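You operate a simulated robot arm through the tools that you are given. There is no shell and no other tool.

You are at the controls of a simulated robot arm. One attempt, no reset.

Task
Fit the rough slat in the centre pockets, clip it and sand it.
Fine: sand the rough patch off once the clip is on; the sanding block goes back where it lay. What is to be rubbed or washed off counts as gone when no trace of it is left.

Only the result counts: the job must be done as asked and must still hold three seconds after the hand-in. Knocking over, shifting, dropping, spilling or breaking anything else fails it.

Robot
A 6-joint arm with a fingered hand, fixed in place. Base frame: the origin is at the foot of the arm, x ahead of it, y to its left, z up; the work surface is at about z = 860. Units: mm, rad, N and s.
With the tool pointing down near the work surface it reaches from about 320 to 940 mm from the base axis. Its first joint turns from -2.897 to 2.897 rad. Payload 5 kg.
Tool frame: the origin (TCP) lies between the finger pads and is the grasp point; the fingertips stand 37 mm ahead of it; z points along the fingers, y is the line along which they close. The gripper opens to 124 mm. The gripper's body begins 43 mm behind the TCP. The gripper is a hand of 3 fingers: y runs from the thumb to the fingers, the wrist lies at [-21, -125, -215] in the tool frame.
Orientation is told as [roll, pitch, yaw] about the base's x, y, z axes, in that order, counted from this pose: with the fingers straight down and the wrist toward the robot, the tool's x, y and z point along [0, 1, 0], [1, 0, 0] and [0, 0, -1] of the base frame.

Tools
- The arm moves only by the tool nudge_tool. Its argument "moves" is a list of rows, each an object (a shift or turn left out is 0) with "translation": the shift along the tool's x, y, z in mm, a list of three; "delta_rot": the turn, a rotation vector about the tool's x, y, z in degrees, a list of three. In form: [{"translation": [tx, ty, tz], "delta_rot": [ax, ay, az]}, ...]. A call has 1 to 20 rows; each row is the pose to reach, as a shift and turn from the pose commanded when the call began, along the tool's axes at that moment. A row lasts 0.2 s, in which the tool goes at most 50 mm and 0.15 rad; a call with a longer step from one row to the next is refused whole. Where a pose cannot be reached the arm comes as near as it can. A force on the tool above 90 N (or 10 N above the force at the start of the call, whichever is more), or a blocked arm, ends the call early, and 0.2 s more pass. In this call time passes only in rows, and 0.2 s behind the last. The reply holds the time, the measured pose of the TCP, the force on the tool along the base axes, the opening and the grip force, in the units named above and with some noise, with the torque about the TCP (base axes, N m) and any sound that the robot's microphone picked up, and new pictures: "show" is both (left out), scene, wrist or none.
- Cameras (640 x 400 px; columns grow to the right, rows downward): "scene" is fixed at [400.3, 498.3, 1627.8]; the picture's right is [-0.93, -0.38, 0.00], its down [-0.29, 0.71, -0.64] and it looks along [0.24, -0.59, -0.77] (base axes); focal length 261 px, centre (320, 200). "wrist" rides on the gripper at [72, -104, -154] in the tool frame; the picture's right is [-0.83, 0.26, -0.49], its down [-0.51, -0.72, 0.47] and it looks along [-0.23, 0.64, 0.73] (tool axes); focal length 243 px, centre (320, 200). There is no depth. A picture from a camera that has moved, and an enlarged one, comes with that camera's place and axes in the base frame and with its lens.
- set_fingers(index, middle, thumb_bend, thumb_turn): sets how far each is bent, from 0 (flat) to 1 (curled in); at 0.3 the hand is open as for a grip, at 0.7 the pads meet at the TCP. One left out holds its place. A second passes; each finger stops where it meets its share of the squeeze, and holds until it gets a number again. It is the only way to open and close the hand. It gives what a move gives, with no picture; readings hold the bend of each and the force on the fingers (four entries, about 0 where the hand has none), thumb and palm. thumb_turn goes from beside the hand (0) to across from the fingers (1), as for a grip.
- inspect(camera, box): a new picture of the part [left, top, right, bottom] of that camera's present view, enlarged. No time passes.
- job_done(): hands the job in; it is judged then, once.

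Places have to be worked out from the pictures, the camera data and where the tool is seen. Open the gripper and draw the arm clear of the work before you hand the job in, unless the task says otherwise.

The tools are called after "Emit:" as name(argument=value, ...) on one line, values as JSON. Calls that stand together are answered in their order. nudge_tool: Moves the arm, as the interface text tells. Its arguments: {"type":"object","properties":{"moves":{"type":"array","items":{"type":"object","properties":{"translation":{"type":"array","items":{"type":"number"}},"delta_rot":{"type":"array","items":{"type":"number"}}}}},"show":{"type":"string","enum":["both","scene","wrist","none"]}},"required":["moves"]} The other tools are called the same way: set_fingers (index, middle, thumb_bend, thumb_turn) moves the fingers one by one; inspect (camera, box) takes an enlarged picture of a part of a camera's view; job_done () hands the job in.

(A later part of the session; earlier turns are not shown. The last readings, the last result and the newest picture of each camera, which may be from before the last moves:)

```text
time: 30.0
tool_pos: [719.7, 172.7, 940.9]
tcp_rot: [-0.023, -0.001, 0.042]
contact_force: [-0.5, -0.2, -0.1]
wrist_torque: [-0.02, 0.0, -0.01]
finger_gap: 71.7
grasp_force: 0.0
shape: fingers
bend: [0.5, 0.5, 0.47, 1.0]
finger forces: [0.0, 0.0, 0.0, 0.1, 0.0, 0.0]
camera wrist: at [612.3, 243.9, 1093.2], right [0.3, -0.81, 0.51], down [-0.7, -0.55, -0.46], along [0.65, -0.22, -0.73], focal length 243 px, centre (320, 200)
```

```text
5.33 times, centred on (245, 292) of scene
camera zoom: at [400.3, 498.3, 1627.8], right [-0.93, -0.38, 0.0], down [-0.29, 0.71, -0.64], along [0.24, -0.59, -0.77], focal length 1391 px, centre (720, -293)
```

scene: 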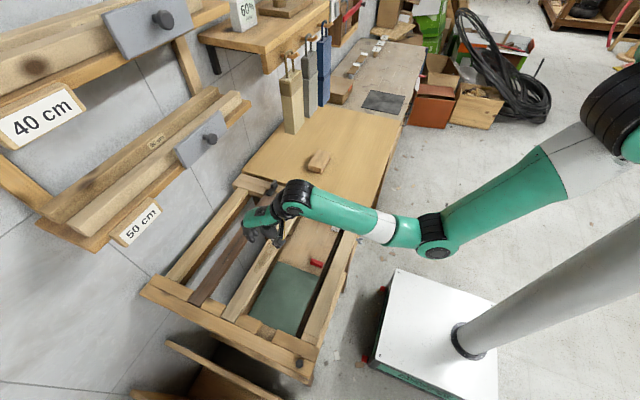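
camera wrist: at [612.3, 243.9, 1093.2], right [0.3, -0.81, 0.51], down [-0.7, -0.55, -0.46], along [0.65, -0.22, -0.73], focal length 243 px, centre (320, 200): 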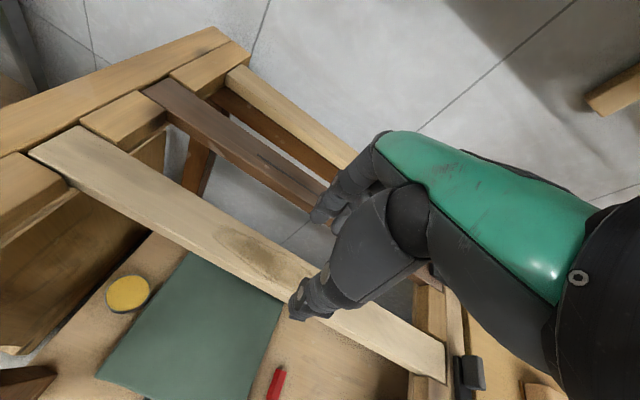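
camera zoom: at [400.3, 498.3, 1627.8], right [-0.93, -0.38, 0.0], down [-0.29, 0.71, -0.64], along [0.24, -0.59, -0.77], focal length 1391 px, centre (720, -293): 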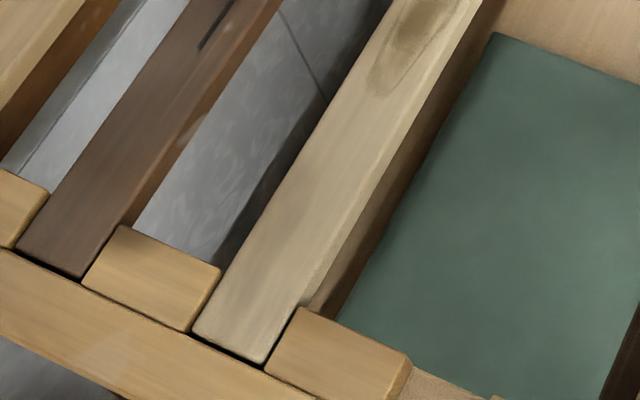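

The slat now sits flush in both centre pockets, and the hand is free. Next is the centre clip: its handle is at about (712, −77), z 874–897, and its plate points toward −x. To close it I must turn it 90° clockwise seen from above. I'll raise and level the hand first.

Emit:
nudge_tool(moves=[{"translation": [0, 0, -30], "delta_rot": [0, 0.65, 0]}, {"translation": [0, 0, -60], "delta_rot": [0, 1.3, 0]}, {"translation": [0, 0, -80], "delta_rot": [0, 1.3, 0]}], show="none")

Emit:
nudge_tool(moves=[{"translation": [-22.6, -1.7, 0], "delta_rot": [0, 0, -8]}, {"translation": [-45.2, -3.4, 0], "delta_rot": [0, 0, -16]}, {"translation": [-67.8, -5, 0], "delta_rot": [0, 0, -24]}, {"translation": [-90.4, -6.7, 0], "delta_rot": [0, 0, -32]}, {"translation": [-113, -8.4, 0], "delta_rot": [0, 0, -40]}, {"translation": [-135.6, -10, 0], "delta_rot": [0, 0, -48]}, {"translation": [-158, -11.8, 0], "delta_rot": [0, 0, -56]}, {"translation": [-180.8, -13.5, 0], "delta_rot": [0, 0, -64]}, {"translation": [-203.4, -15, 0], "delta_rot": [0, 0, -72]}, {"translation": [-226, -17, 0], "delta_rot": [0, 0, -80]}, {"translation": [-248.4, -18.5, 0], "delta_rot": [0, 0, -87.6]}], show="both")

```text
time: 30.8
tool_pos: [719.7, 175.0, 1022.2]
tcp_rot: [0.0, 0.0, 0.041]
contact_force: [0.1, -0.1, 0.0]
wrist_torque: [-0.03, -0.03, -0.01]
finger_gap: 71.9
grasp_force: 0.1
shape: fingers
bend: [0.5, 0.5, 0.47, 1.0]
finger forces: [0.0, 0.0, 0.0, 0.0, 0.0, 0.0]
```

```text
time: 33.2
tool_pos: [713.7, -74.4, 1019.4]
tcp_rot: [0.0, 0.0, 1.572]
contact_force: [-0.3, 0.1, -1.0]
wrist_torque: [-0.02, -0.02, -0.01]
finger_gap: 71.7
grasp_force: 0.1
shape: fingers
bend: [0.5, 0.5, 0.47, 1.0]
finger forces: [0.1, 0.0, 0.0, 0.1, 0.0, 0.0]
camera wrist: at [640.6, -179.0, 1172.5], right [0.83, 0.26, 0.49], down [0.51, -0.72, -0.47], along [0.23, 0.64, -0.73], focal length 243 px, centre (320, 200)
```

scene: 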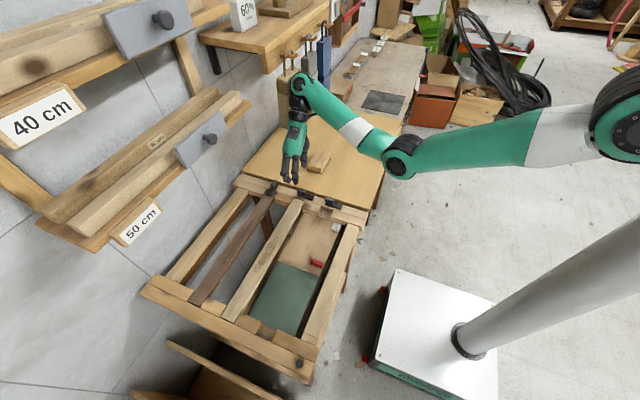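
wrist: 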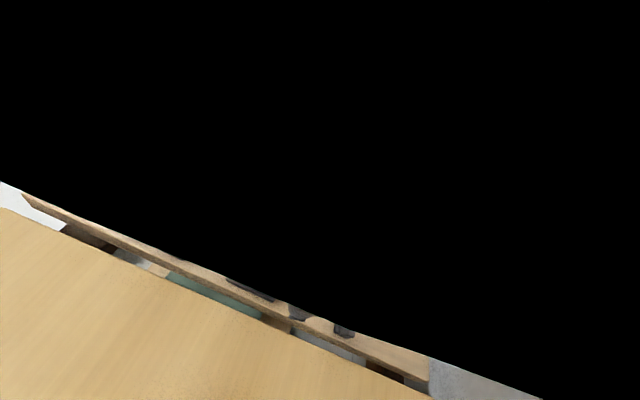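

Most of the wrist view is black, so something is close in front of the camera. I'll inspect the scene to check that the arm isn't touching the hanging tools.

Emit:
inspect(camera="scene", box=[240, 40, 400, 215])

Emit:
inspect(camera="scene", box=[250, 160, 360, 225])

```text
2.29 times, centred on (320, 128) of scene
camera zoom: at [400.3, 498.3, 1627.8], right [-0.93, -0.38, 0.0], down [-0.29, 0.71, -0.64], along [0.24, -0.59, -0.77], focal length 596 px, centre (320, 366)
```

zoom: 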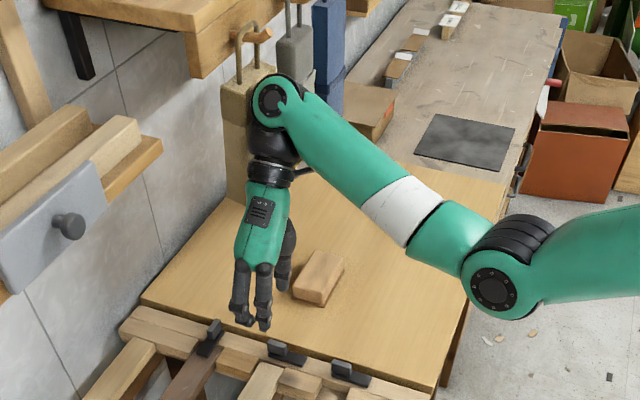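

```text
5.82 times, centred on (305, 192) of scene
camera zoom: at [400.3, 498.3, 1627.8], right [-0.93, -0.38, 0.0], down [-0.29, 0.71, -0.64], along [0.24, -0.59, -0.77], focal length 1518 px, centre (407, 244)
```

zoom: 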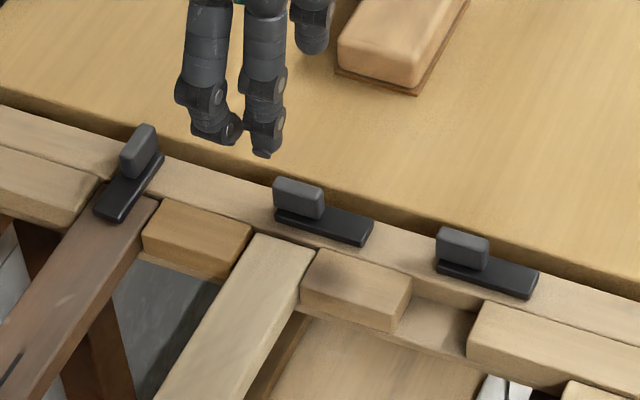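

No contact is felt, but the wrist joint is uncomfortably close to the hanging beige tool (I estimate its lower end near x≈790, y≈−190), so I won't descend in this pose. I'll back out toward −x, return the hand to yaw 0, and push the clip plate round with closed fingertips from the safe side instead.

Emit:
nudge_tool(moves=[{"translation": [25, 0, 0]}, {"translation": [50, 0, 0]}, {"translation": [52, -5, 0], "delta_rot": [0, 0, 8]}, {"translation": [52, -10, 0], "delta_rot": [0, 0, 16]}, {"translation": [52, -15, 0], "delta_rot": [0, 0, 24]}, {"translation": [52, -20, 0], "delta_rot": [0, 0, 32]}, {"translation": [52, -25, 0], "delta_rot": [0, 0, 40]}, {"translation": [52, -30, 0], "delta_rot": [0, 0, 48]}, {"translation": [52, -35, 0], "delta_rot": [0, 0, 56]}, {"translation": [52, -40, 0], "delta_rot": [0, 0, 64]}, {"translation": [52, -45, 0], "delta_rot": [0, 0, 72]}, {"translation": [52, -50, 0], "delta_rot": [0, 0, 80]}, {"translation": [52, -56, 0], "delta_rot": [0, 0, 88]}, {"translation": [52, -56, 0], "delta_rot": [0, 0, 90]}], show="both")

Emit:
set_fingers(index=0.7, middle=0.7, thumb_bend=0.7)

Emit:
inspect(camera="scene", box=[240, 60, 380, 215])

Emit:
inspect(camera="wrist", box=[80, 80, 400, 320])

```text
time: 36.2
tool_pos: [660.5, -131.3, 1021.2]
tcp_rot: [0.001, -0.001, 0.0]
contact_force: [0.5, 1.0, 0.4]
wrist_torque: [-0.01, -0.01, 0.01]
finger_gap: 71.8
grasp_force: 0.0
shape: fingers
bend: [0.5, 0.5, 0.47, 1.0]
finger forces: [0.1, 0.1, 0.0, 0.1, 0.0, 0.1]
out of reach, approached as far as the arm can: row 1, 2, 3
camera wrist: at [555.5, -58.5, 1174.6], right [0.26, -0.83, 0.49], down [-0.72, -0.51, -0.47], along [0.64, -0.23, -0.73], focal length 243 px, centre (320, 200)
```

scene: 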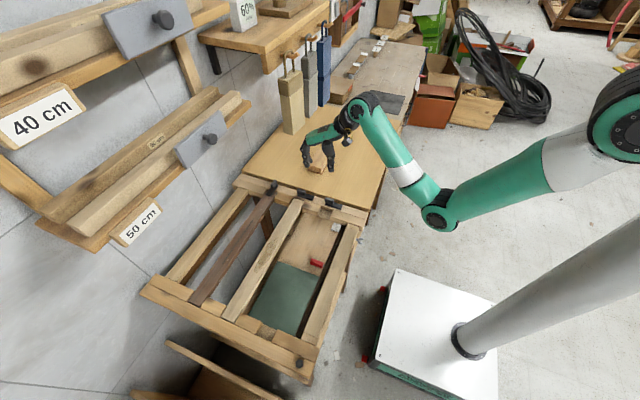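
wrist: 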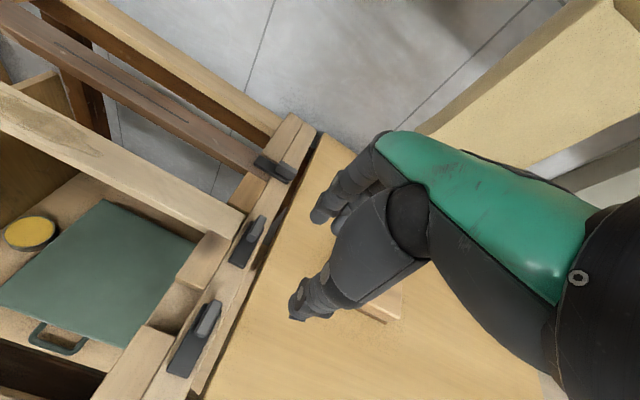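

```text
time: 37.2
tool_pos: [661.4, -130.8, 1021.4]
tcp_rot: [-0.002, 0.0, -0.001]
contact_force: [0.5, -0.6, 0.0]
wrist_torque: [0.03, -0.02, -0.04]
finger_gap: 8.0
grasp_force: 0.0
shape: fingers
bend: [0.7, 0.7, 0.7, 1.0]
finger forces: [0.0, 0.0, 0.0, 0.0, 0.0, 0.1]
```

```text
2.58 times, centred on (310, 138) of scene
camera zoom: at [400.3, 498.3, 1627.8], right [-0.93, -0.38, 0.0], down [-0.29, 0.71, -0.64], along [0.24, -0.59, -0.77], focal length 673 px, centre (346, 361)
```

zoom: 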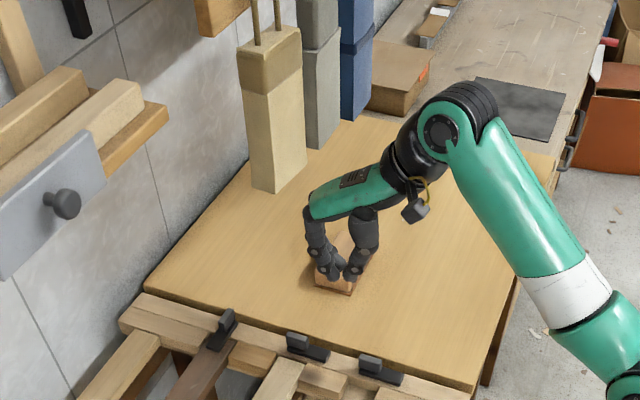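

```text
1.67 times, centred on (240, 200) of wrist
camera zoom: at [555.4, -58.5, 1174.6], right [0.26, -0.83, 0.49], down [-0.72, -0.51, -0.47], along [0.64, -0.23, -0.73], focal length 404 px, centre (453, 200)
```

zoom: 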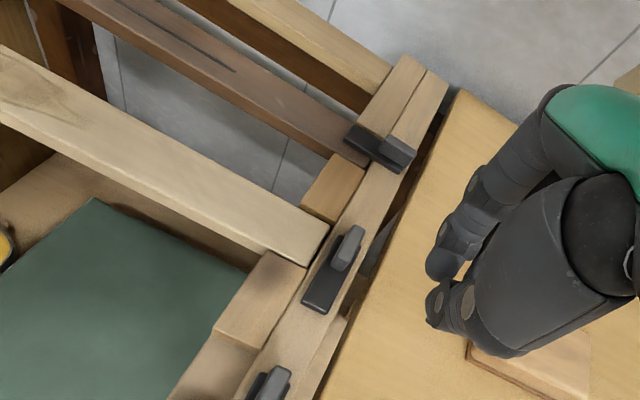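

Nothing was disturbed and the beige tool hangs as before. The wrist view confirms the clip's pivot at about (712, −78) and its plate's free end at x≈662. I'll lower the closed fingertips behind the plate's free end, on the table side, staying above it for now.

Emit:
nudge_tool(moves=[{"translation": [0, 3, 20]}, {"translation": [0, 6, 45]}, {"translation": [0, 10, 70]}, {"translation": [0, 10, 90]}], show="wrist")

Emit:
inspect(camera="scene", box=[270, 140, 370, 215])

Emit:
inspect(camera="wrist", box=[140, 130, 380, 330])

```text
time: 38.2
tool_pos: [671.9, -129.9, 931.8]
tcp_rot: [0.001, 0.001, 0.0]
contact_force: [-0.3, -0.2, -0.2]
wrist_torque: [0.02, 0.02, -0.02]
finger_gap: 7.7
grasp_force: 0.0
shape: fingers
bend: [0.7, 0.7, 0.7, 1.0]
finger forces: [0.1, 0.0, 0.0, 0.0, 0.0, 0.1]
camera wrist: at [566.5, -58.7, 1085.0], right [0.26, -0.83, 0.49], down [-0.72, -0.51, -0.47], along [0.64, -0.23, -0.73], focal length 243 px, centre (320, 200)
```

wrist: 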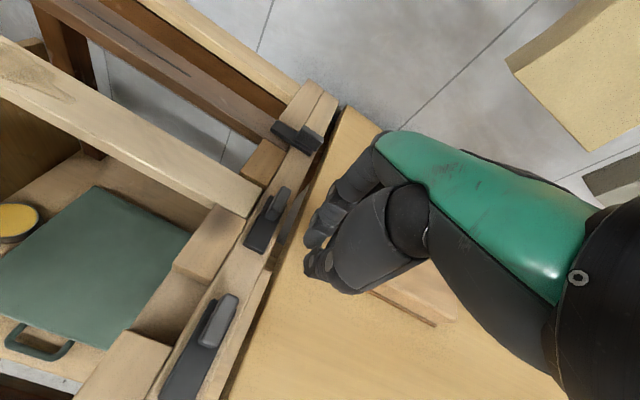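

```text
5.33 times, centred on (320, 178) of scene
camera zoom: at [400.3, 498.3, 1627.8], right [-0.93, -0.38, 0.0], down [-0.29, 0.71, -0.64], along [0.24, -0.59, -0.77], focal length 1391 px, centre (320, 320)
```

zoom: 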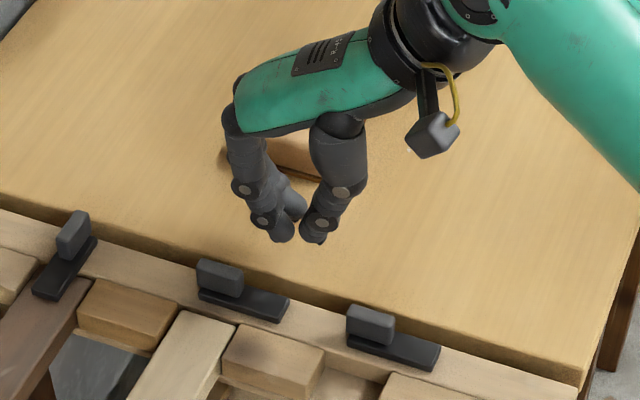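

```text
2.00 times, centred on (260, 230) of wrist
camera zoom: at [566.5, -58.7, 1085.0], right [0.26, -0.83, 0.49], down [-0.72, -0.51, -0.47], along [0.64, -0.23, -0.73], focal length 485 px, centre (440, 140)
```

zoom: 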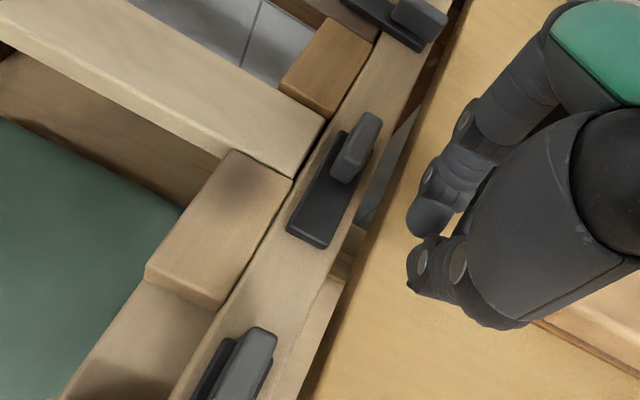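

The thumb is the lowest digit, with its tip about 39 mm ahead of the TCP. I'll curl the index and middle fingers out of the way and push the plate with the thumb alone.

Emit:
set_fingers(index=1.0, middle=1.0, thumb_bend=0.55)

Emit:
inspect(camera="scene", box=[270, 140, 370, 215])

Emit:
inspect(camera="wrist", box=[140, 130, 380, 330])

```text
time: 39.2
tool_pos: [671.9, -131.4, 931.1]
tcp_rot: [0.001, 0.001, -0.001]
contact_force: [-1.0, 0.5, 0.7]
wrist_torque: [0.0, -0.01, -0.02]
finger_gap: 67.5
grasp_force: 0.1
shape: fingers
bend: [1.0, 1.0, 0.55, 1.0]
finger forces: [0.0, 0.0, 0.0, 0.1, 0.1, 0.0]
```

```text
5.33 times, centred on (320, 178) of scene
camera zoom: at [400.3, 498.3, 1627.8], right [-0.93, -0.38, 0.0], down [-0.29, 0.71, -0.64], along [0.24, -0.59, -0.77], focal length 1391 px, centre (320, 320)
```

zoom: 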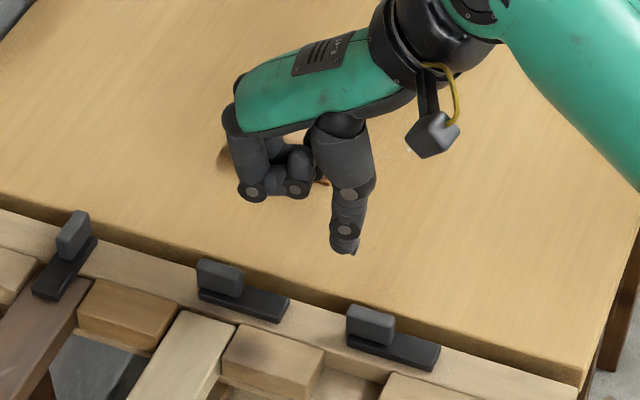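

```text
2.00 times, centred on (260, 230) of wrist
camera zoom: at [566.4, -58.7, 1085.2], right [0.26, -0.83, 0.49], down [-0.72, -0.51, -0.47], along [0.64, -0.23, -0.73], focal length 485 px, centre (440, 140)
```

zoom: 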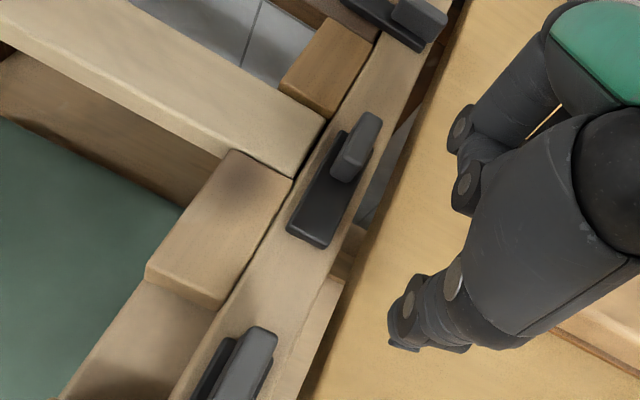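

The thumb tip is now alone at the bottom: about 40 mm below the TCP and 35 mm toward −x. I'll place it behind the plate's free end at x≈670, y≈−112, with the tip near z≈870.

Emit:
nudge_tool(moves=[{"translation": [9, 16, 0]}, {"translation": [18, 33, 0]}, {"translation": [18, 33, 11]}, {"translation": [18, 33, 21]}], show="wrist")

Emit:
inspect(camera="scene", box=[270, 160, 350, 215])

Emit:
inspect(camera="wrist", box=[180, 180, 340, 320])

```text
time: 40.2
tool_pos: [703.6, -112.8, 908.2]
tcp_rot: [0.0, -0.001, 0.001]
contact_force: [-0.5, 0.5, 0.4]
wrist_torque: [0.01, 0.03, 0.02]
finger_gap: 67.6
grasp_force: 0.0
shape: fingers
bend: [1.0, 1.0, 0.55, 1.0]
finger forces: [0.1, 0.0, 0.0, 0.0, 0.0, 0.0]
camera wrist: at [598.7, -39.8, 1063.2], right [0.26, -0.83, 0.49], down [-0.72, -0.51, -0.47], along [0.64, -0.23, -0.73], focal length 243 px, centre (320, 200)
```

wrist: 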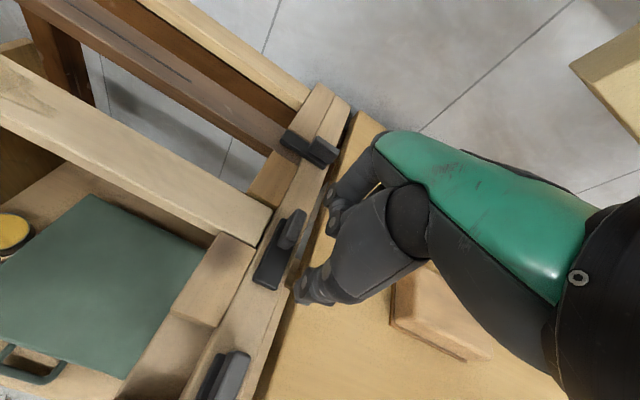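

```text
7.27 times, centred on (310, 188) of scene
camera zoom: at [400.3, 498.3, 1627.8], right [-0.93, -0.38, 0.0], down [-0.29, 0.71, -0.64], along [0.24, -0.59, -0.77], focal length 1897 px, centre (393, 291)
```

zoom: 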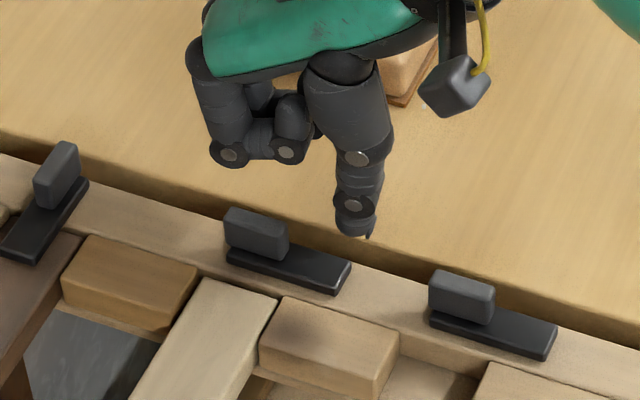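

```text
2.86 times, centred on (260, 250) of wrist
camera zoom: at [598.7, -39.8, 1063.2], right [0.26, -0.83, 0.49], down [-0.72, -0.51, -0.47], along [0.64, -0.23, -0.73], focal length 693 px, centre (491, 57)
```

zoom: 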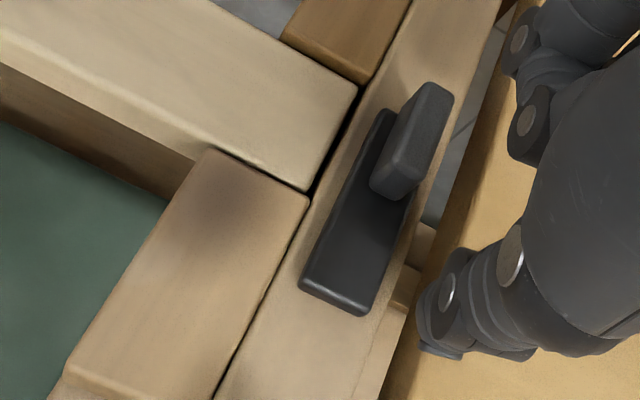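

The thumb tip sits just behind the plate's free end at the right height. I'll push in +y along the first part of the closing arc and look.

Emit:
nudge_tool(moves=[{"translation": [8, 3, -0.5]}, {"translation": [15.8, 5, -0.5]}, {"translation": [21, 3, -0.5]}, {"translation": [26.8, 1.4, -0.5]}, {"translation": [32, 1, -0.5]}], show="wrist")

Emit:
inspect(camera="scene", box=[270, 160, 350, 215])

Emit:
inspect(camera="wrist", box=[180, 180, 340, 320])

```text
time: 41.4
tool_pos: [704.3, -80.9, 910.4]
tcp_rot: [0.001, 0.002, -0.001]
contact_force: [-0.6, 0.2, 1.3]
wrist_torque: [-0.05, 0.08, 0.04]
finger_gap: 67.5
grasp_force: 0.4
shape: fingers
bend: [1.0, 1.0, 0.55, 1.0]
finger forces: [0.0, 0.0, 0.0, 0.1, 1.3, 0.0]
camera wrist: at [599.5, -8.5, 1063.9], right [0.26, -0.83, 0.49], down [-0.72, -0.51, -0.47], along [0.64, -0.23, -0.73], focal length 243 px, centre (320, 200)
```

wrist: 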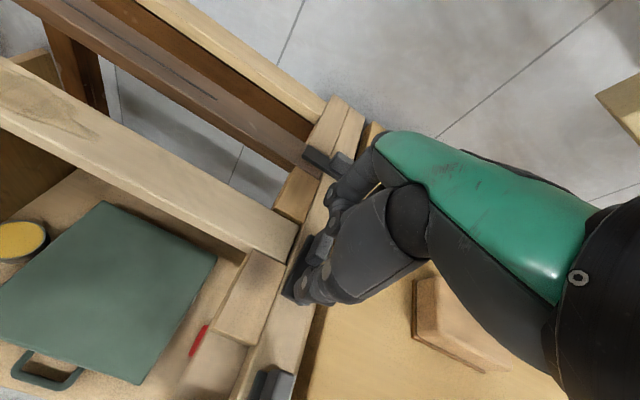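

```text
7.27 times, centred on (310, 188) of scene
camera zoom: at [400.3, 498.3, 1627.8], right [-0.93, -0.38, 0.0], down [-0.29, 0.71, -0.64], along [0.24, -0.59, -0.77], focal length 1897 px, centre (393, 291)
```

zoom: 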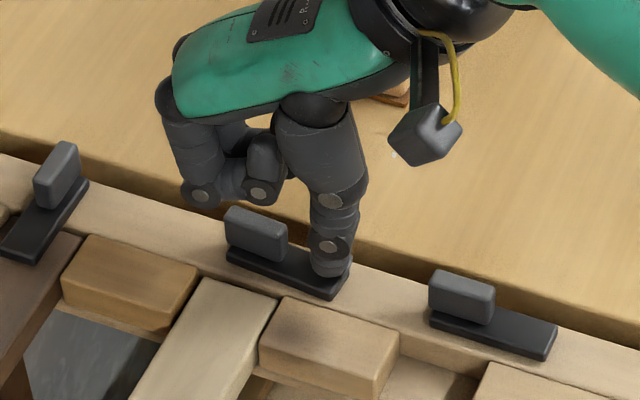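

```text
2.86 times, centred on (260, 250) of wrist
camera zoom: at [599.5, -8.5, 1063.9], right [0.26, -0.83, 0.49], down [-0.72, -0.51, -0.47], along [0.64, -0.23, -0.73], focal length 693 px, centre (491, 57)
```

zoom: 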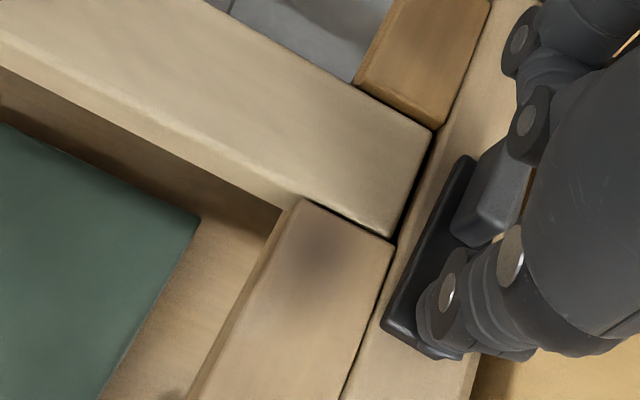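

The thumb rode up over the plate (tip at ≈870.7 touching the plate top with 1.3 N), so the plate is lower than I thought. I'll back off, drop about 5 mm lower and try again.

Emit:
nudge_tool(moves=[{"translation": [0, 0, -5]}, {"translation": [-15, 2, -5]}, {"translation": [-32, 3, -5]}, {"translation": [-32, 3, 0]}, {"translation": [-32, 3, 4]}], show="none")

Emit:
nudge_tool(moves=[{"translation": [8, 0, 0]}, {"translation": [13, 0, 0]}, {"translation": [17, 0, 0]}], show="wrist")

Emit:
inspect(camera="scene", box=[270, 160, 350, 215])

Emit:
inspect(camera="wrist", box=[180, 180, 340, 320])

```text
time: 42.6
tool_pos: [707.1, -112.5, 905.5]
tcp_rot: [0.001, 0.001, 0.001]
contact_force: [0.0, -0.4, 0.5]
wrist_torque: [0.01, -0.05, 0.01]
finger_gap: 67.5
grasp_force: 0.1
shape: fingers
bend: [1.0, 1.0, 0.55, 1.0]
finger forces: [0.0, 0.1, 0.0, 0.1, 0.1, 0.0]
```

```text
time: 43.4
tool_pos: [706.7, -96.0, 905.2]
tcp_rot: [0.002, 0.0, 0.0]
contact_force: [-0.3, -0.4, 0.3]
wrist_torque: [-0.01, 0.0, 0.05]
finger_gap: 67.3
grasp_force: 0.1
shape: fingers
bend: [1.0, 1.0, 0.55, 1.0]
finger forces: [0.1, 0.1, 0.0, 0.0, 0.6, 0.0]
camera wrist: at [602.2, -23.3, 1059.7], right [0.26, -0.83, 0.49], down [-0.72, -0.51, -0.47], along [0.64, -0.23, -0.73], focal length 243 px, centre (320, 200)
```

wrist: 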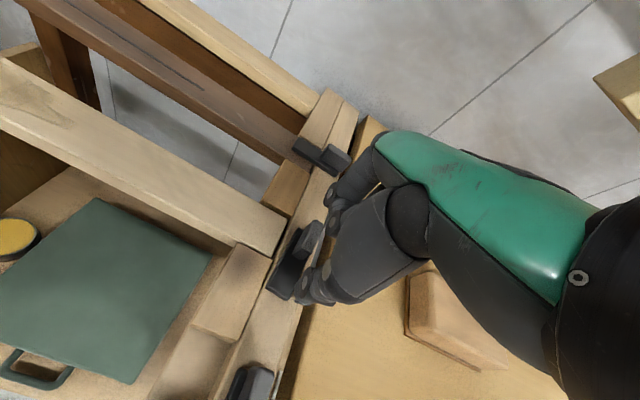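

```text
7.27 times, centred on (310, 188) of scene
camera zoom: at [400.3, 498.3, 1627.8], right [-0.93, -0.38, 0.0], down [-0.29, 0.71, -0.64], along [0.24, -0.59, -0.77], focal length 1897 px, centre (393, 291)
```

zoom: 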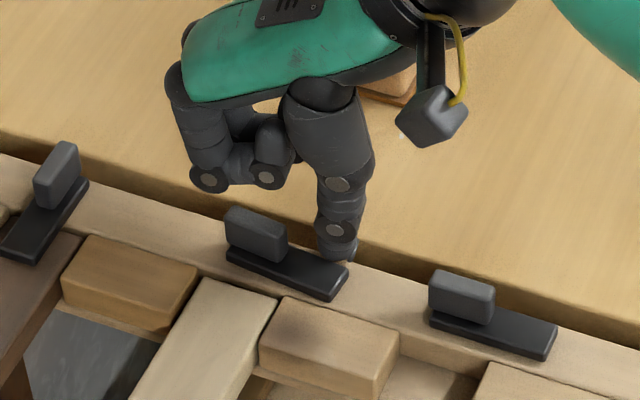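

```text
2.86 times, centred on (260, 250) of wrist
camera zoom: at [602.2, -23.3, 1059.7], right [0.26, -0.83, 0.49], down [-0.72, -0.51, -0.47], along [0.64, -0.23, -0.73], focal length 693 px, centre (491, 57)
```

zoom: 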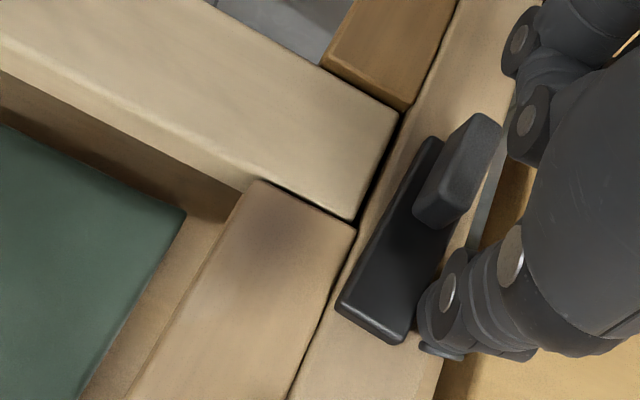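

The thumb tip is just behind the plate edge. I'll lower one more mm, then push along the arc.

Emit:
nudge_tool(moves=[{"translation": [-1, 0, 1]}], show="none")

Emit:
nudge_tool(moves=[{"translation": [5, -0.5, 0]}, {"translation": [11, -1, 0]}, {"translation": [17, -1, 0]}], show="none")

Emit:
inspect(camera="scene", box=[270, 160, 350, 215])

Emit:
inspect(camera="wrist", box=[180, 180, 340, 320])

```text
time: 43.8
tool_pos: [708.6, -96.3, 904.3]
tcp_rot: [-0.001, -0.001, 0.001]
contact_force: [-0.7, -0.5, 1.0]
wrist_torque: [0.0, 0.05, -0.02]
finger_gap: 67.4
grasp_force: 0.3
shape: fingers
bend: [1.0, 1.0, 0.55, 1.0]
finger forces: [0.0, 0.0, 0.0, 0.0, 0.3, 0.0]
```

```text
time: 44.6
tool_pos: [705.9, -78.6, 904.4]
tcp_rot: [-0.001, -0.001, 0.0]
contact_force: [0.1, -0.6, 0.7]
wrist_torque: [-0.03, 0.01, -0.02]
finger_gap: 67.5
grasp_force: 0.2
shape: fingers
bend: [1.0, 1.0, 0.55, 1.0]
finger forces: [0.1, 0.1, 0.0, 0.0, 0.7, 0.0]
```

```text
7.27 times, centred on (310, 188) of scene
camera zoom: at [400.3, 498.3, 1627.8], right [-0.93, -0.38, 0.0], down [-0.29, 0.71, -0.64], along [0.24, -0.59, -0.77], focal length 1897 px, centre (393, 291)
```

zoom: 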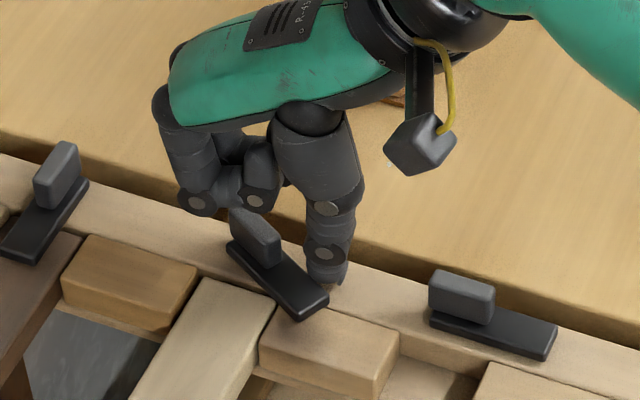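

```text
2.86 times, centred on (260, 250) of wrist
camera zoom: at [601.2, -7.3, 1058.8], right [0.26, -0.83, 0.49], down [-0.72, -0.51, -0.47], along [0.64, -0.23, -0.73], focal length 693 px, centre (491, 57)
```

zoom: 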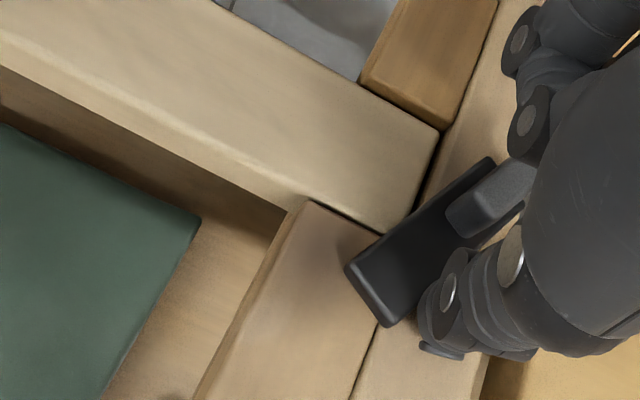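

The clip is turning, now about 25° along. I'll raise the tip 1.5 mm to clear the filler and continue the arc.

Emit:
nudge_tool(moves=[{"translation": [5, 0.3, -1.5]}, {"translation": [10, 0.8, -1.5]}, {"translation": [15.7, 1.5, -1.5]}, {"translation": [20.7, 3.5, -1.5]}], show="none")

Emit:
inspect(camera="scene", box=[270, 160, 350, 215])

Emit:
inspect(camera="wrist", box=[180, 180, 340, 320])

```text
time: 45.6
tool_pos: [708.0, -59.2, 906.4]
tcp_rot: [0.001, -0.001, -0.001]
contact_force: [0.2, -0.2, -0.1]
wrist_torque: [0.0, 0.02, 0.04]
finger_gap: 67.7
grasp_force: 0.1
shape: fingers
bend: [1.0, 1.0, 0.55, 1.0]
finger forces: [0.0, 0.1, 0.0, 0.0, 0.9, 0.0]
```

```text
7.27 times, centred on (310, 188) of scene
camera zoom: at [400.3, 498.3, 1627.8], right [-0.93, -0.38, 0.0], down [-0.29, 0.71, -0.64], along [0.24, -0.59, -0.77], focal length 1897 px, centre (393, 291)
```

zoom: 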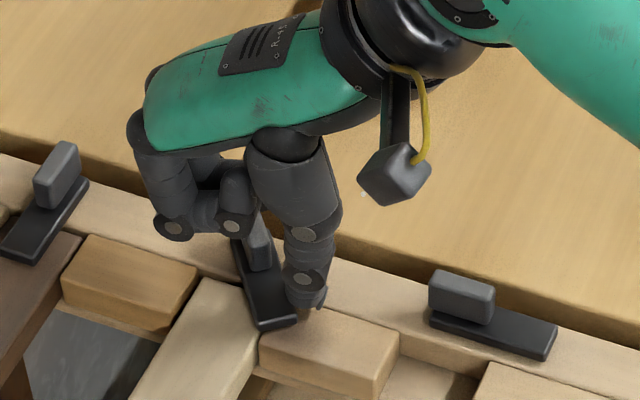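

```text
2.86 times, centred on (260, 250) of wrist
camera zoom: at [604.2, 13.2, 1060.2], right [0.26, -0.83, 0.49], down [-0.72, -0.51, -0.47], along [0.64, -0.23, -0.73], focal length 693 px, centre (491, 57)
```

zoom: 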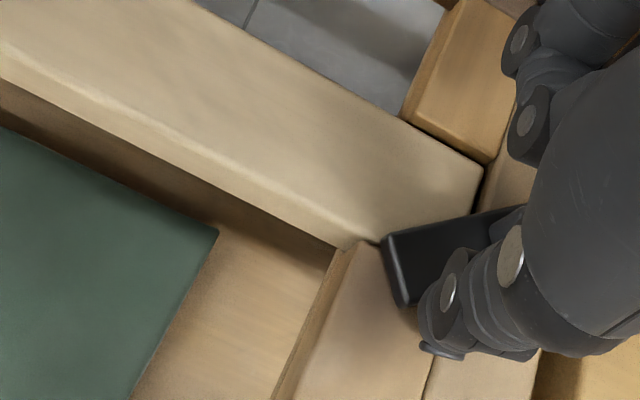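

It has turned about 55°, with under 1 N of resistance. I'll continue the arc to close it.

Emit:
nudge_tool(moves=[{"translation": [4, 2, 0]}, {"translation": [8, 4.6, 0]}, {"translation": [11, 7.5, 0]}, {"translation": [14, 10.6, 0]}], show="none")

Emit:
inspect(camera="scene", box=[270, 160, 350, 215])

Emit:
inspect(camera="wrist", box=[180, 180, 340, 320])

```text
time: 46.6
tool_pos: [721.1, -45.6, 905.9]
tcp_rot: [0.0, 0.0, 0.0]
contact_force: [-0.2, -1.6, 0.6]
wrist_torque: [-0.05, 0.05, 0.06]
finger_gap: 67.6
grasp_force: 0.5
shape: fingers
bend: [1.0, 1.0, 0.55, 1.0]
finger forces: [0.0, 0.0, 0.0, 0.0, 0.6, 0.0]
```

```text
7.27 times, centred on (310, 188) of scene
camera zoom: at [400.3, 498.3, 1627.8], right [-0.93, -0.38, 0.0], down [-0.29, 0.71, -0.64], along [0.24, -0.59, -0.77], focal length 1897 px, centre (393, 291)
```

zoom: 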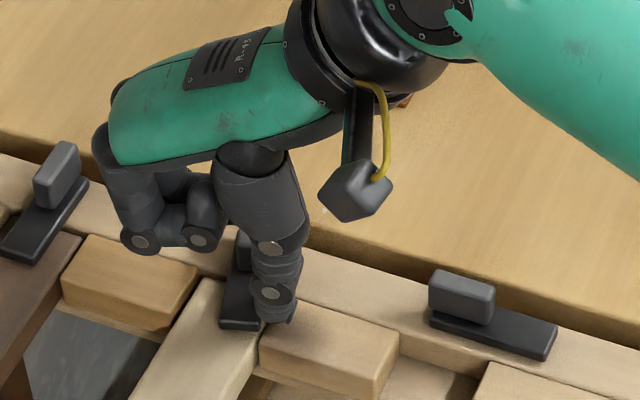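

```text
2.86 times, centred on (260, 250) of wrist
camera zoom: at [615.2, 27.4, 1060.2], right [0.26, -0.83, 0.49], down [-0.72, -0.51, -0.47], along [0.64, -0.23, -0.73], focal length 693 px, centre (491, 57)
```

zoom: 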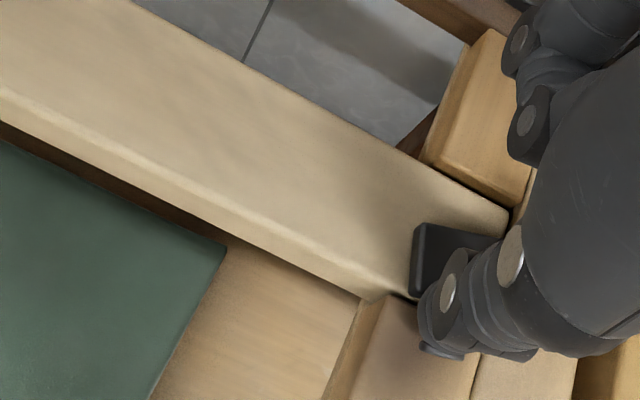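

The plate now overlies the slat's end. A few mm more to bring it fully square.

Emit:
nudge_tool(moves=[{"translation": [3, 4, 0]}, {"translation": [5, 8, 0]}], show="none")

Emit:
inspect(camera="scene", box=[270, 160, 350, 215])

Emit:
inspect(camera="wrist", box=[180, 180, 340, 320])

```text
time: 47.2
tool_pos: [728.8, -38.5, 906.1]
tcp_rot: [0.0, 0.001, -0.001]
contact_force: [0.0, -1.0, 1.3]
wrist_torque: [-0.03, 0.03, 0.01]
finger_gap: 67.5
grasp_force: 0.4
shape: fingers
bend: [1.0, 1.0, 0.55, 1.0]
finger forces: [0.1, 0.0, 0.0, 0.0, 0.7, 0.1]
```

```text
7.27 times, centred on (310, 188) of scene
camera zoom: at [400.3, 498.3, 1627.8], right [-0.93, -0.38, 0.0], down [-0.29, 0.71, -0.64], along [0.24, -0.59, -0.77], focal length 1897 px, centre (393, 291)
```

zoom: 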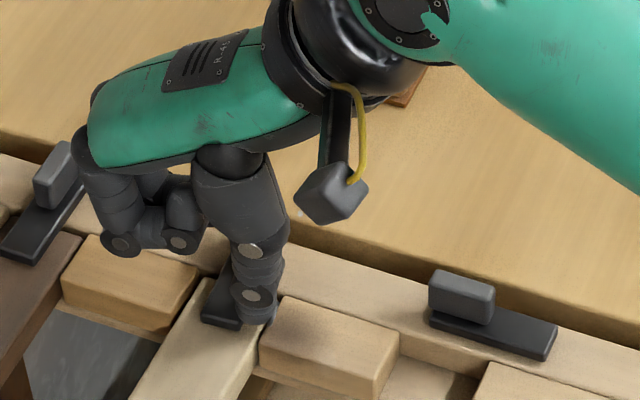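

```text
2.86 times, centred on (260, 250) of wrist
camera zoom: at [623.4, 32.5, 1060.4], right [0.26, -0.83, 0.49], down [-0.72, -0.51, -0.47], along [0.64, -0.23, -0.73], focal length 693 px, centre (491, 57)
```

zoom: 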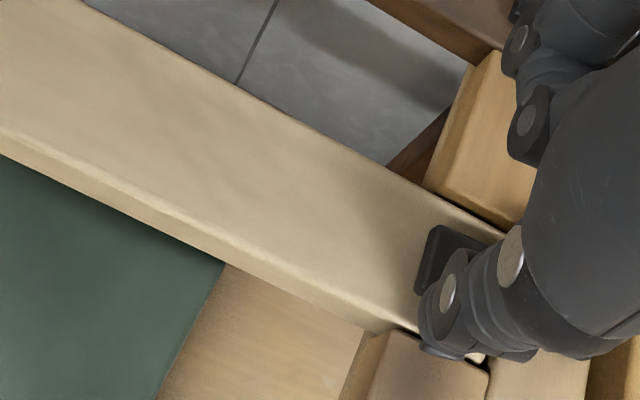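

It looks nearly square. I'll back the thumb off toward −x, rise, and check the clip's angle.

Emit:
nudge_tool(moves=[{"translation": [0, -5, 0]}, {"translation": [0, -8, -20]}, {"translation": [0, -20, -60]}, {"translation": [0, -60, -90]}], show="wrist")

Emit:
inspect(camera="scene", box=[255, 160, 335, 215])

Emit:
inspect(camera="wrist", box=[180, 140, 380, 300])

```text
time: 48.2
tool_pos: [668.0, -39.8, 996.1]
tcp_rot: [0.0, 0.0, 0.0]
contact_force: [0.0, 0.3, -0.5]
wrist_torque: [-0.01, 0.0, -0.01]
finger_gap: 67.3
grasp_force: 0.1
shape: fingers
bend: [1.0, 1.0, 0.55, 1.0]
finger forces: [0.0, 0.1, 0.0, 0.0, 0.1, 0.0]
camera wrist: at [563.6, 31.0, 1150.2], right [0.26, -0.83, 0.49], down [-0.72, -0.51, -0.47], along [0.64, -0.23, -0.73], focal length 243 px, centre (320, 200)
```

wrist: 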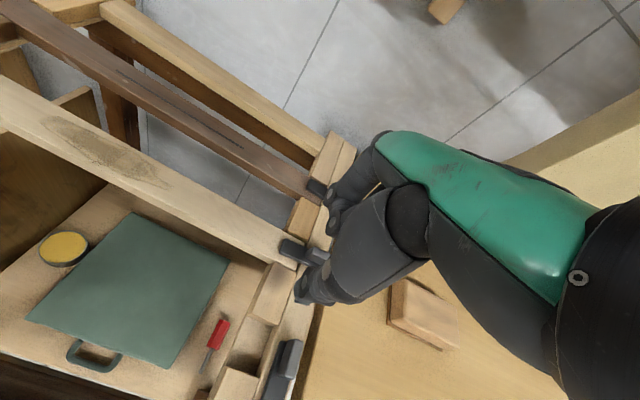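

```text
7.27 times, centred on (295, 188) of scene
camera zoom: at [400.3, 498.3, 1627.8], right [-0.93, -0.38, 0.0], down [-0.29, 0.71, -0.64], along [0.24, -0.59, -0.77], focal length 1897 px, centre (502, 291)
```

zoom: 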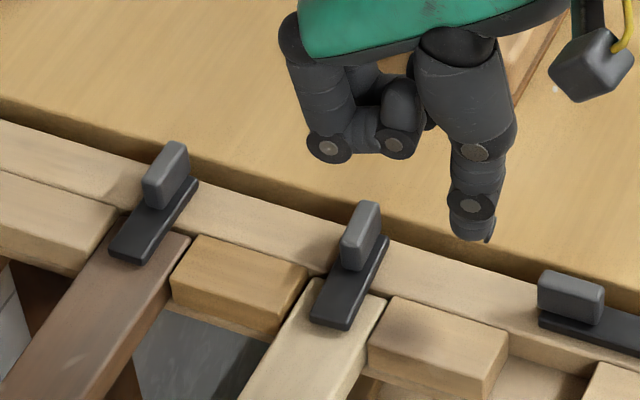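

```text
2.50 times, centred on (280, 220) of wrist
camera zoom: at [563.6, 31.0, 1150.2], right [0.26, -0.83, 0.49], down [-0.72, -0.51, -0.47], along [0.64, -0.23, -0.73], focal length 606 px, centre (420, 150)
```

zoom: 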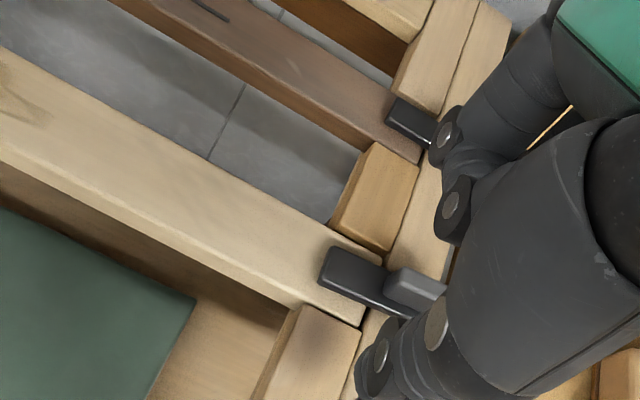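

The centre clip now matches clip 1: its plate lies over the slat end with the handle behind. I'll zoom in to confirm the angle and check the slat's seating.

Emit:
inspect(camera="scene", box=[265, 175, 315, 210])

Emit:
inspect(camera="wrist", box=[240, 160, 340, 290])

Emit:
inspect(camera="scene", box=[200, 195, 310, 335])

```text
11.43 times, centred on (290, 192) of scene
camera zoom: at [400.3, 498.3, 1627.8], right [-0.93, -0.38, 0.0], down [-0.29, 0.71, -0.64], along [0.24, -0.59, -0.77], focal length 2981 px, centre (663, 286)
```

zoom: 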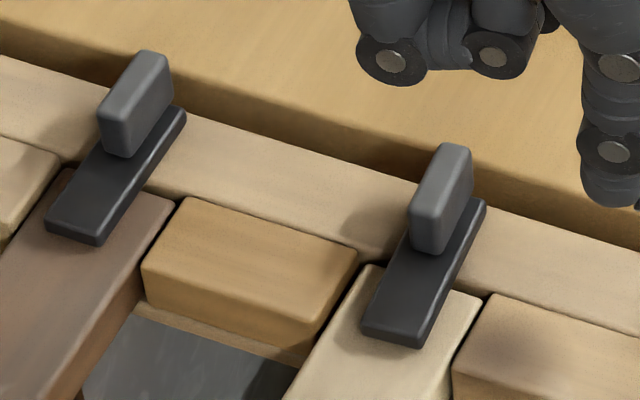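

```text
3.08 times, centred on (290, 225) of wrist
camera zoom: at [563.6, 31.0, 1150.2], right [0.26, -0.83, 0.49], down [-0.72, -0.51, -0.47], along [0.64, -0.23, -0.73], focal length 746 px, centre (412, 123)
```

zoom: 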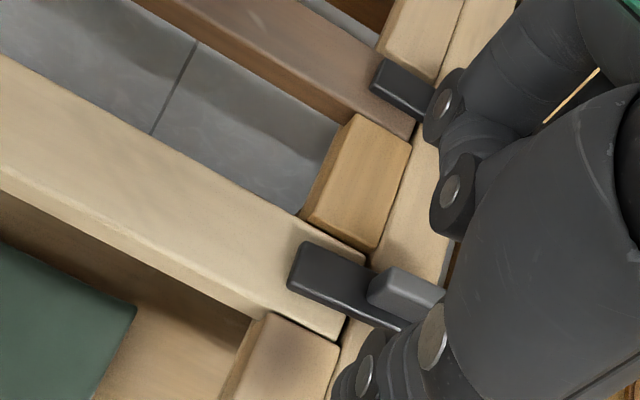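

```text
2.86 times, centred on (255, 265) of scene
camera zoom: at [400.3, 498.3, 1627.8], right [-0.93, -0.38, 0.0], down [-0.29, 0.71, -0.64], along [0.24, -0.59, -0.77], focal length 745 px, centre (506, 14)
```

zoom: 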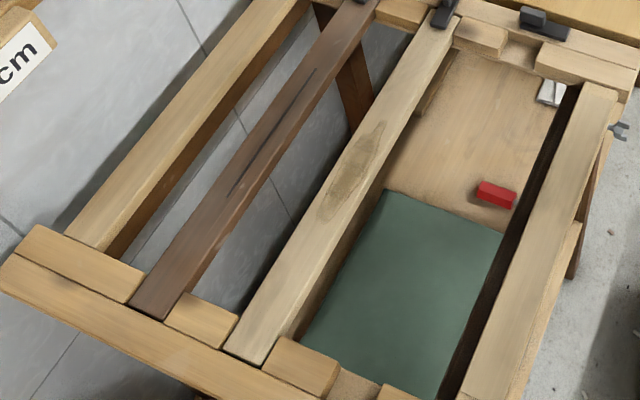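

I'll zoom further on the two clips to compare their angles.

Emit:
inspect(camera="scene", box=[288, 184, 308, 207])

Emit:
inspect(camera="scene", box=[264, 177, 284, 200])

```text
16.00 times, centred on (298, 196) of scene
camera zoom: at [400.3, 498.3, 1627.8], right [-0.93, -0.38, 0.0], down [-0.29, 0.71, -0.64], along [0.24, -0.59, -0.77], focal length 4174 px, centre (672, 272)
```

zoom: 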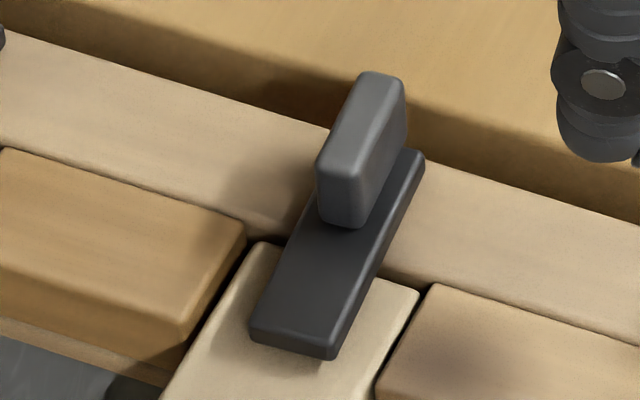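

```text
16.00 times, centred on (274, 188) of scene
camera zoom: at [400.3, 498.3, 1627.8], right [-0.93, -0.38, 0.0], down [-0.29, 0.71, -0.64], along [0.24, -0.59, -0.77], focal length 4174 px, centre (1056, 384)
```

zoom: 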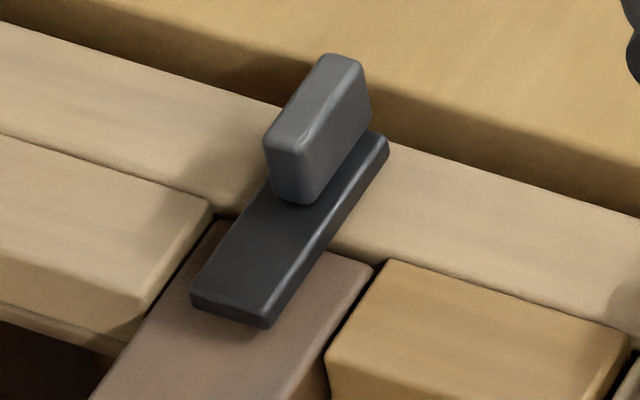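

Comparing edges, the centre clip looks about 4° short of square with respect to clip 1. I'll bring the thumb back beside the plate and push it the last ~3 mm.

Emit:
nudge_tool(moves=[{"translation": [0, 24, 25]}, {"translation": [0.5, 46, 60]}, {"translation": [0.5, 48, 80]}, {"translation": [0.5, 48, 89]}], show="none")

Emit:
nudge_tool(moves=[{"translation": [1, 5, 0.5]}, {"translation": [1, 10, 0.5]}, {"translation": [2, 13, 0.5]}, {"translation": [2, 16, 0.5]}], show="none")

Emit:
nudge_tool(moves=[{"translation": [0, 1, 0]}, {"translation": [0, 2, 0]}], show="none")

Emit:
inspect(camera="scene", box=[280, 180, 320, 210])

```text
time: 49.2
tool_pos: [716.4, -39.6, 905.9]
tcp_rot: [-0.001, 0.001, 0.0]
contact_force: [0.5, 0.2, -0.3]
wrist_torque: [-0.01, -0.01, 0.0]
finger_gap: 67.4
grasp_force: 0.0
shape: fingers
bend: [1.0, 1.0, 0.55, 1.0]
finger forces: [0.0, 0.0, 0.1, 0.0, 0.0, 0.0]
```

```text
time: 50.2
tool_pos: [731.6, -36.5, 906.7]
tcp_rot: [0.0, 0.001, 0.0]
contact_force: [-0.2, 0.1, 0.7]
wrist_torque: [0.02, 0.03, -0.04]
finger_gap: 67.5
grasp_force: 0.3
shape: fingers
bend: [1.0, 1.0, 0.55, 1.0]
finger forces: [0.1, 0.1, 0.0, 0.1, 0.8, 0.0]
```

```text
time: 50.8
tool_pos: [735.1, -36.7, 907.3]
tcp_rot: [0.0, -0.001, -0.001]
contact_force: [-2.2, 0.2, 1.4]
wrist_torque: [-0.01, 0.09, 0.03]
finger_gap: 68.2
grasp_force: 0.7
shape: fingers
bend: [1.0, 1.0, 0.54, 1.0]
finger forces: [0.0, 0.0, 0.0, 0.1, 1.6, 0.0]
```

```text
13.33 times, centred on (300, 195) of scene
camera zoom: at [400.3, 498.3, 1627.8], right [-0.93, -0.38, 0.0], down [-0.29, 0.71, -0.64], along [0.24, -0.59, -0.77], focal length 3478 px, centre (587, 267)
```

zoom: 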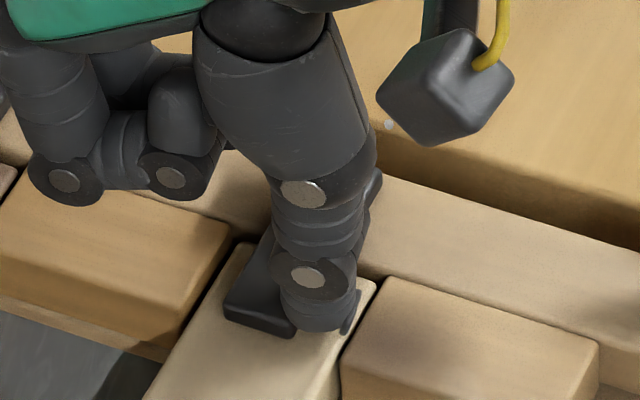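

The push now meets a firm stop (−2.2 N). I'll back off, rise, and check.

Emit:
nudge_tool(moves=[{"translation": [0, -6, 0]}, {"translation": [0, -10, -20]}, {"translation": [0, -30, -60]}, {"translation": [0, -67, -90]}], show="scene")

Emit:
inspect(camera="scene", box=[288, 184, 308, 207])

Emit:
inspect(camera="scene", box=[260, 175, 320, 215])

```text
time: 51.8
tool_pos: [666.8, -36.0, 995.6]
tcp_rot: [0.0, 0.0, 0.0]
contact_force: [-0.4, -0.4, -0.3]
wrist_torque: [0.0, 0.03, 0.03]
finger_gap: 67.5
grasp_force: 0.1
shape: fingers
bend: [1.0, 1.0, 0.55, 1.0]
finger forces: [0.1, 0.0, 0.0, 0.0, 0.1, 0.0]
```

scene: 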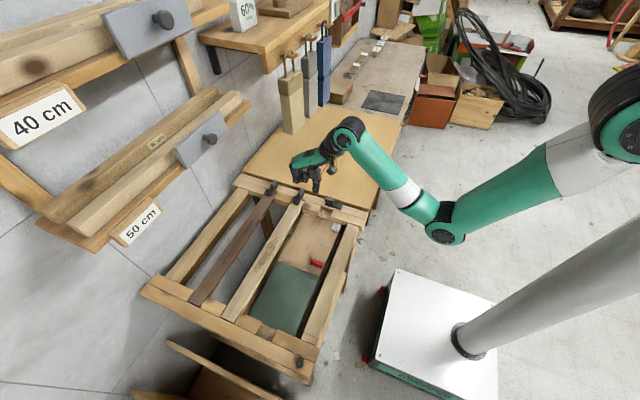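

```text
16.00 times, centred on (298, 196) of scene
camera zoom: at [400.3, 498.3, 1627.8], right [-0.93, -0.38, 0.0], down [-0.29, 0.71, -0.64], along [0.24, -0.59, -0.77], focal length 4174 px, centre (672, 272)
```

zoom: 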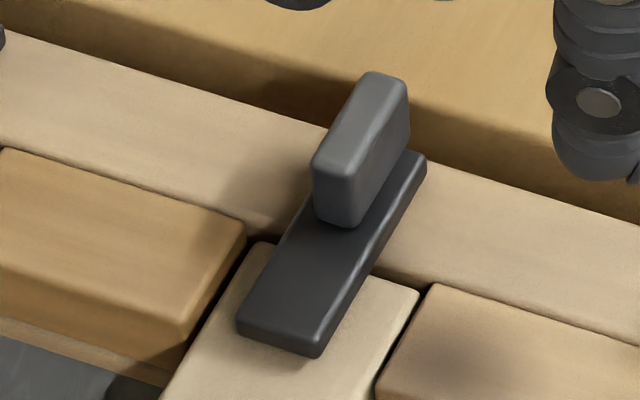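

```text
10.00 times, centred on (290, 195) of scene
camera zoom: at [400.3, 498.3, 1627.8], right [-0.93, -0.38, 0.0], down [-0.29, 0.71, -0.64], along [0.24, -0.59, -0.77], focal length 2609 px, centre (620, 250)
```

zoom: 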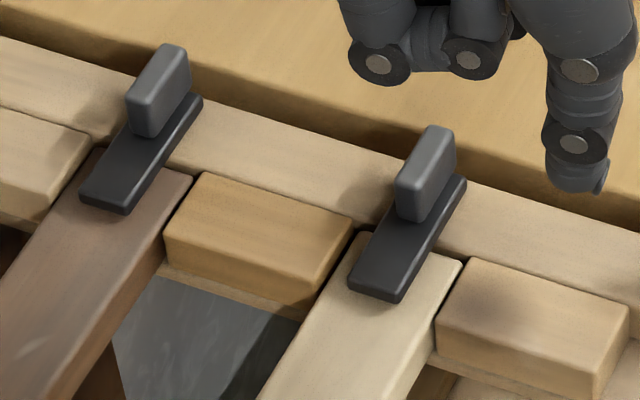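

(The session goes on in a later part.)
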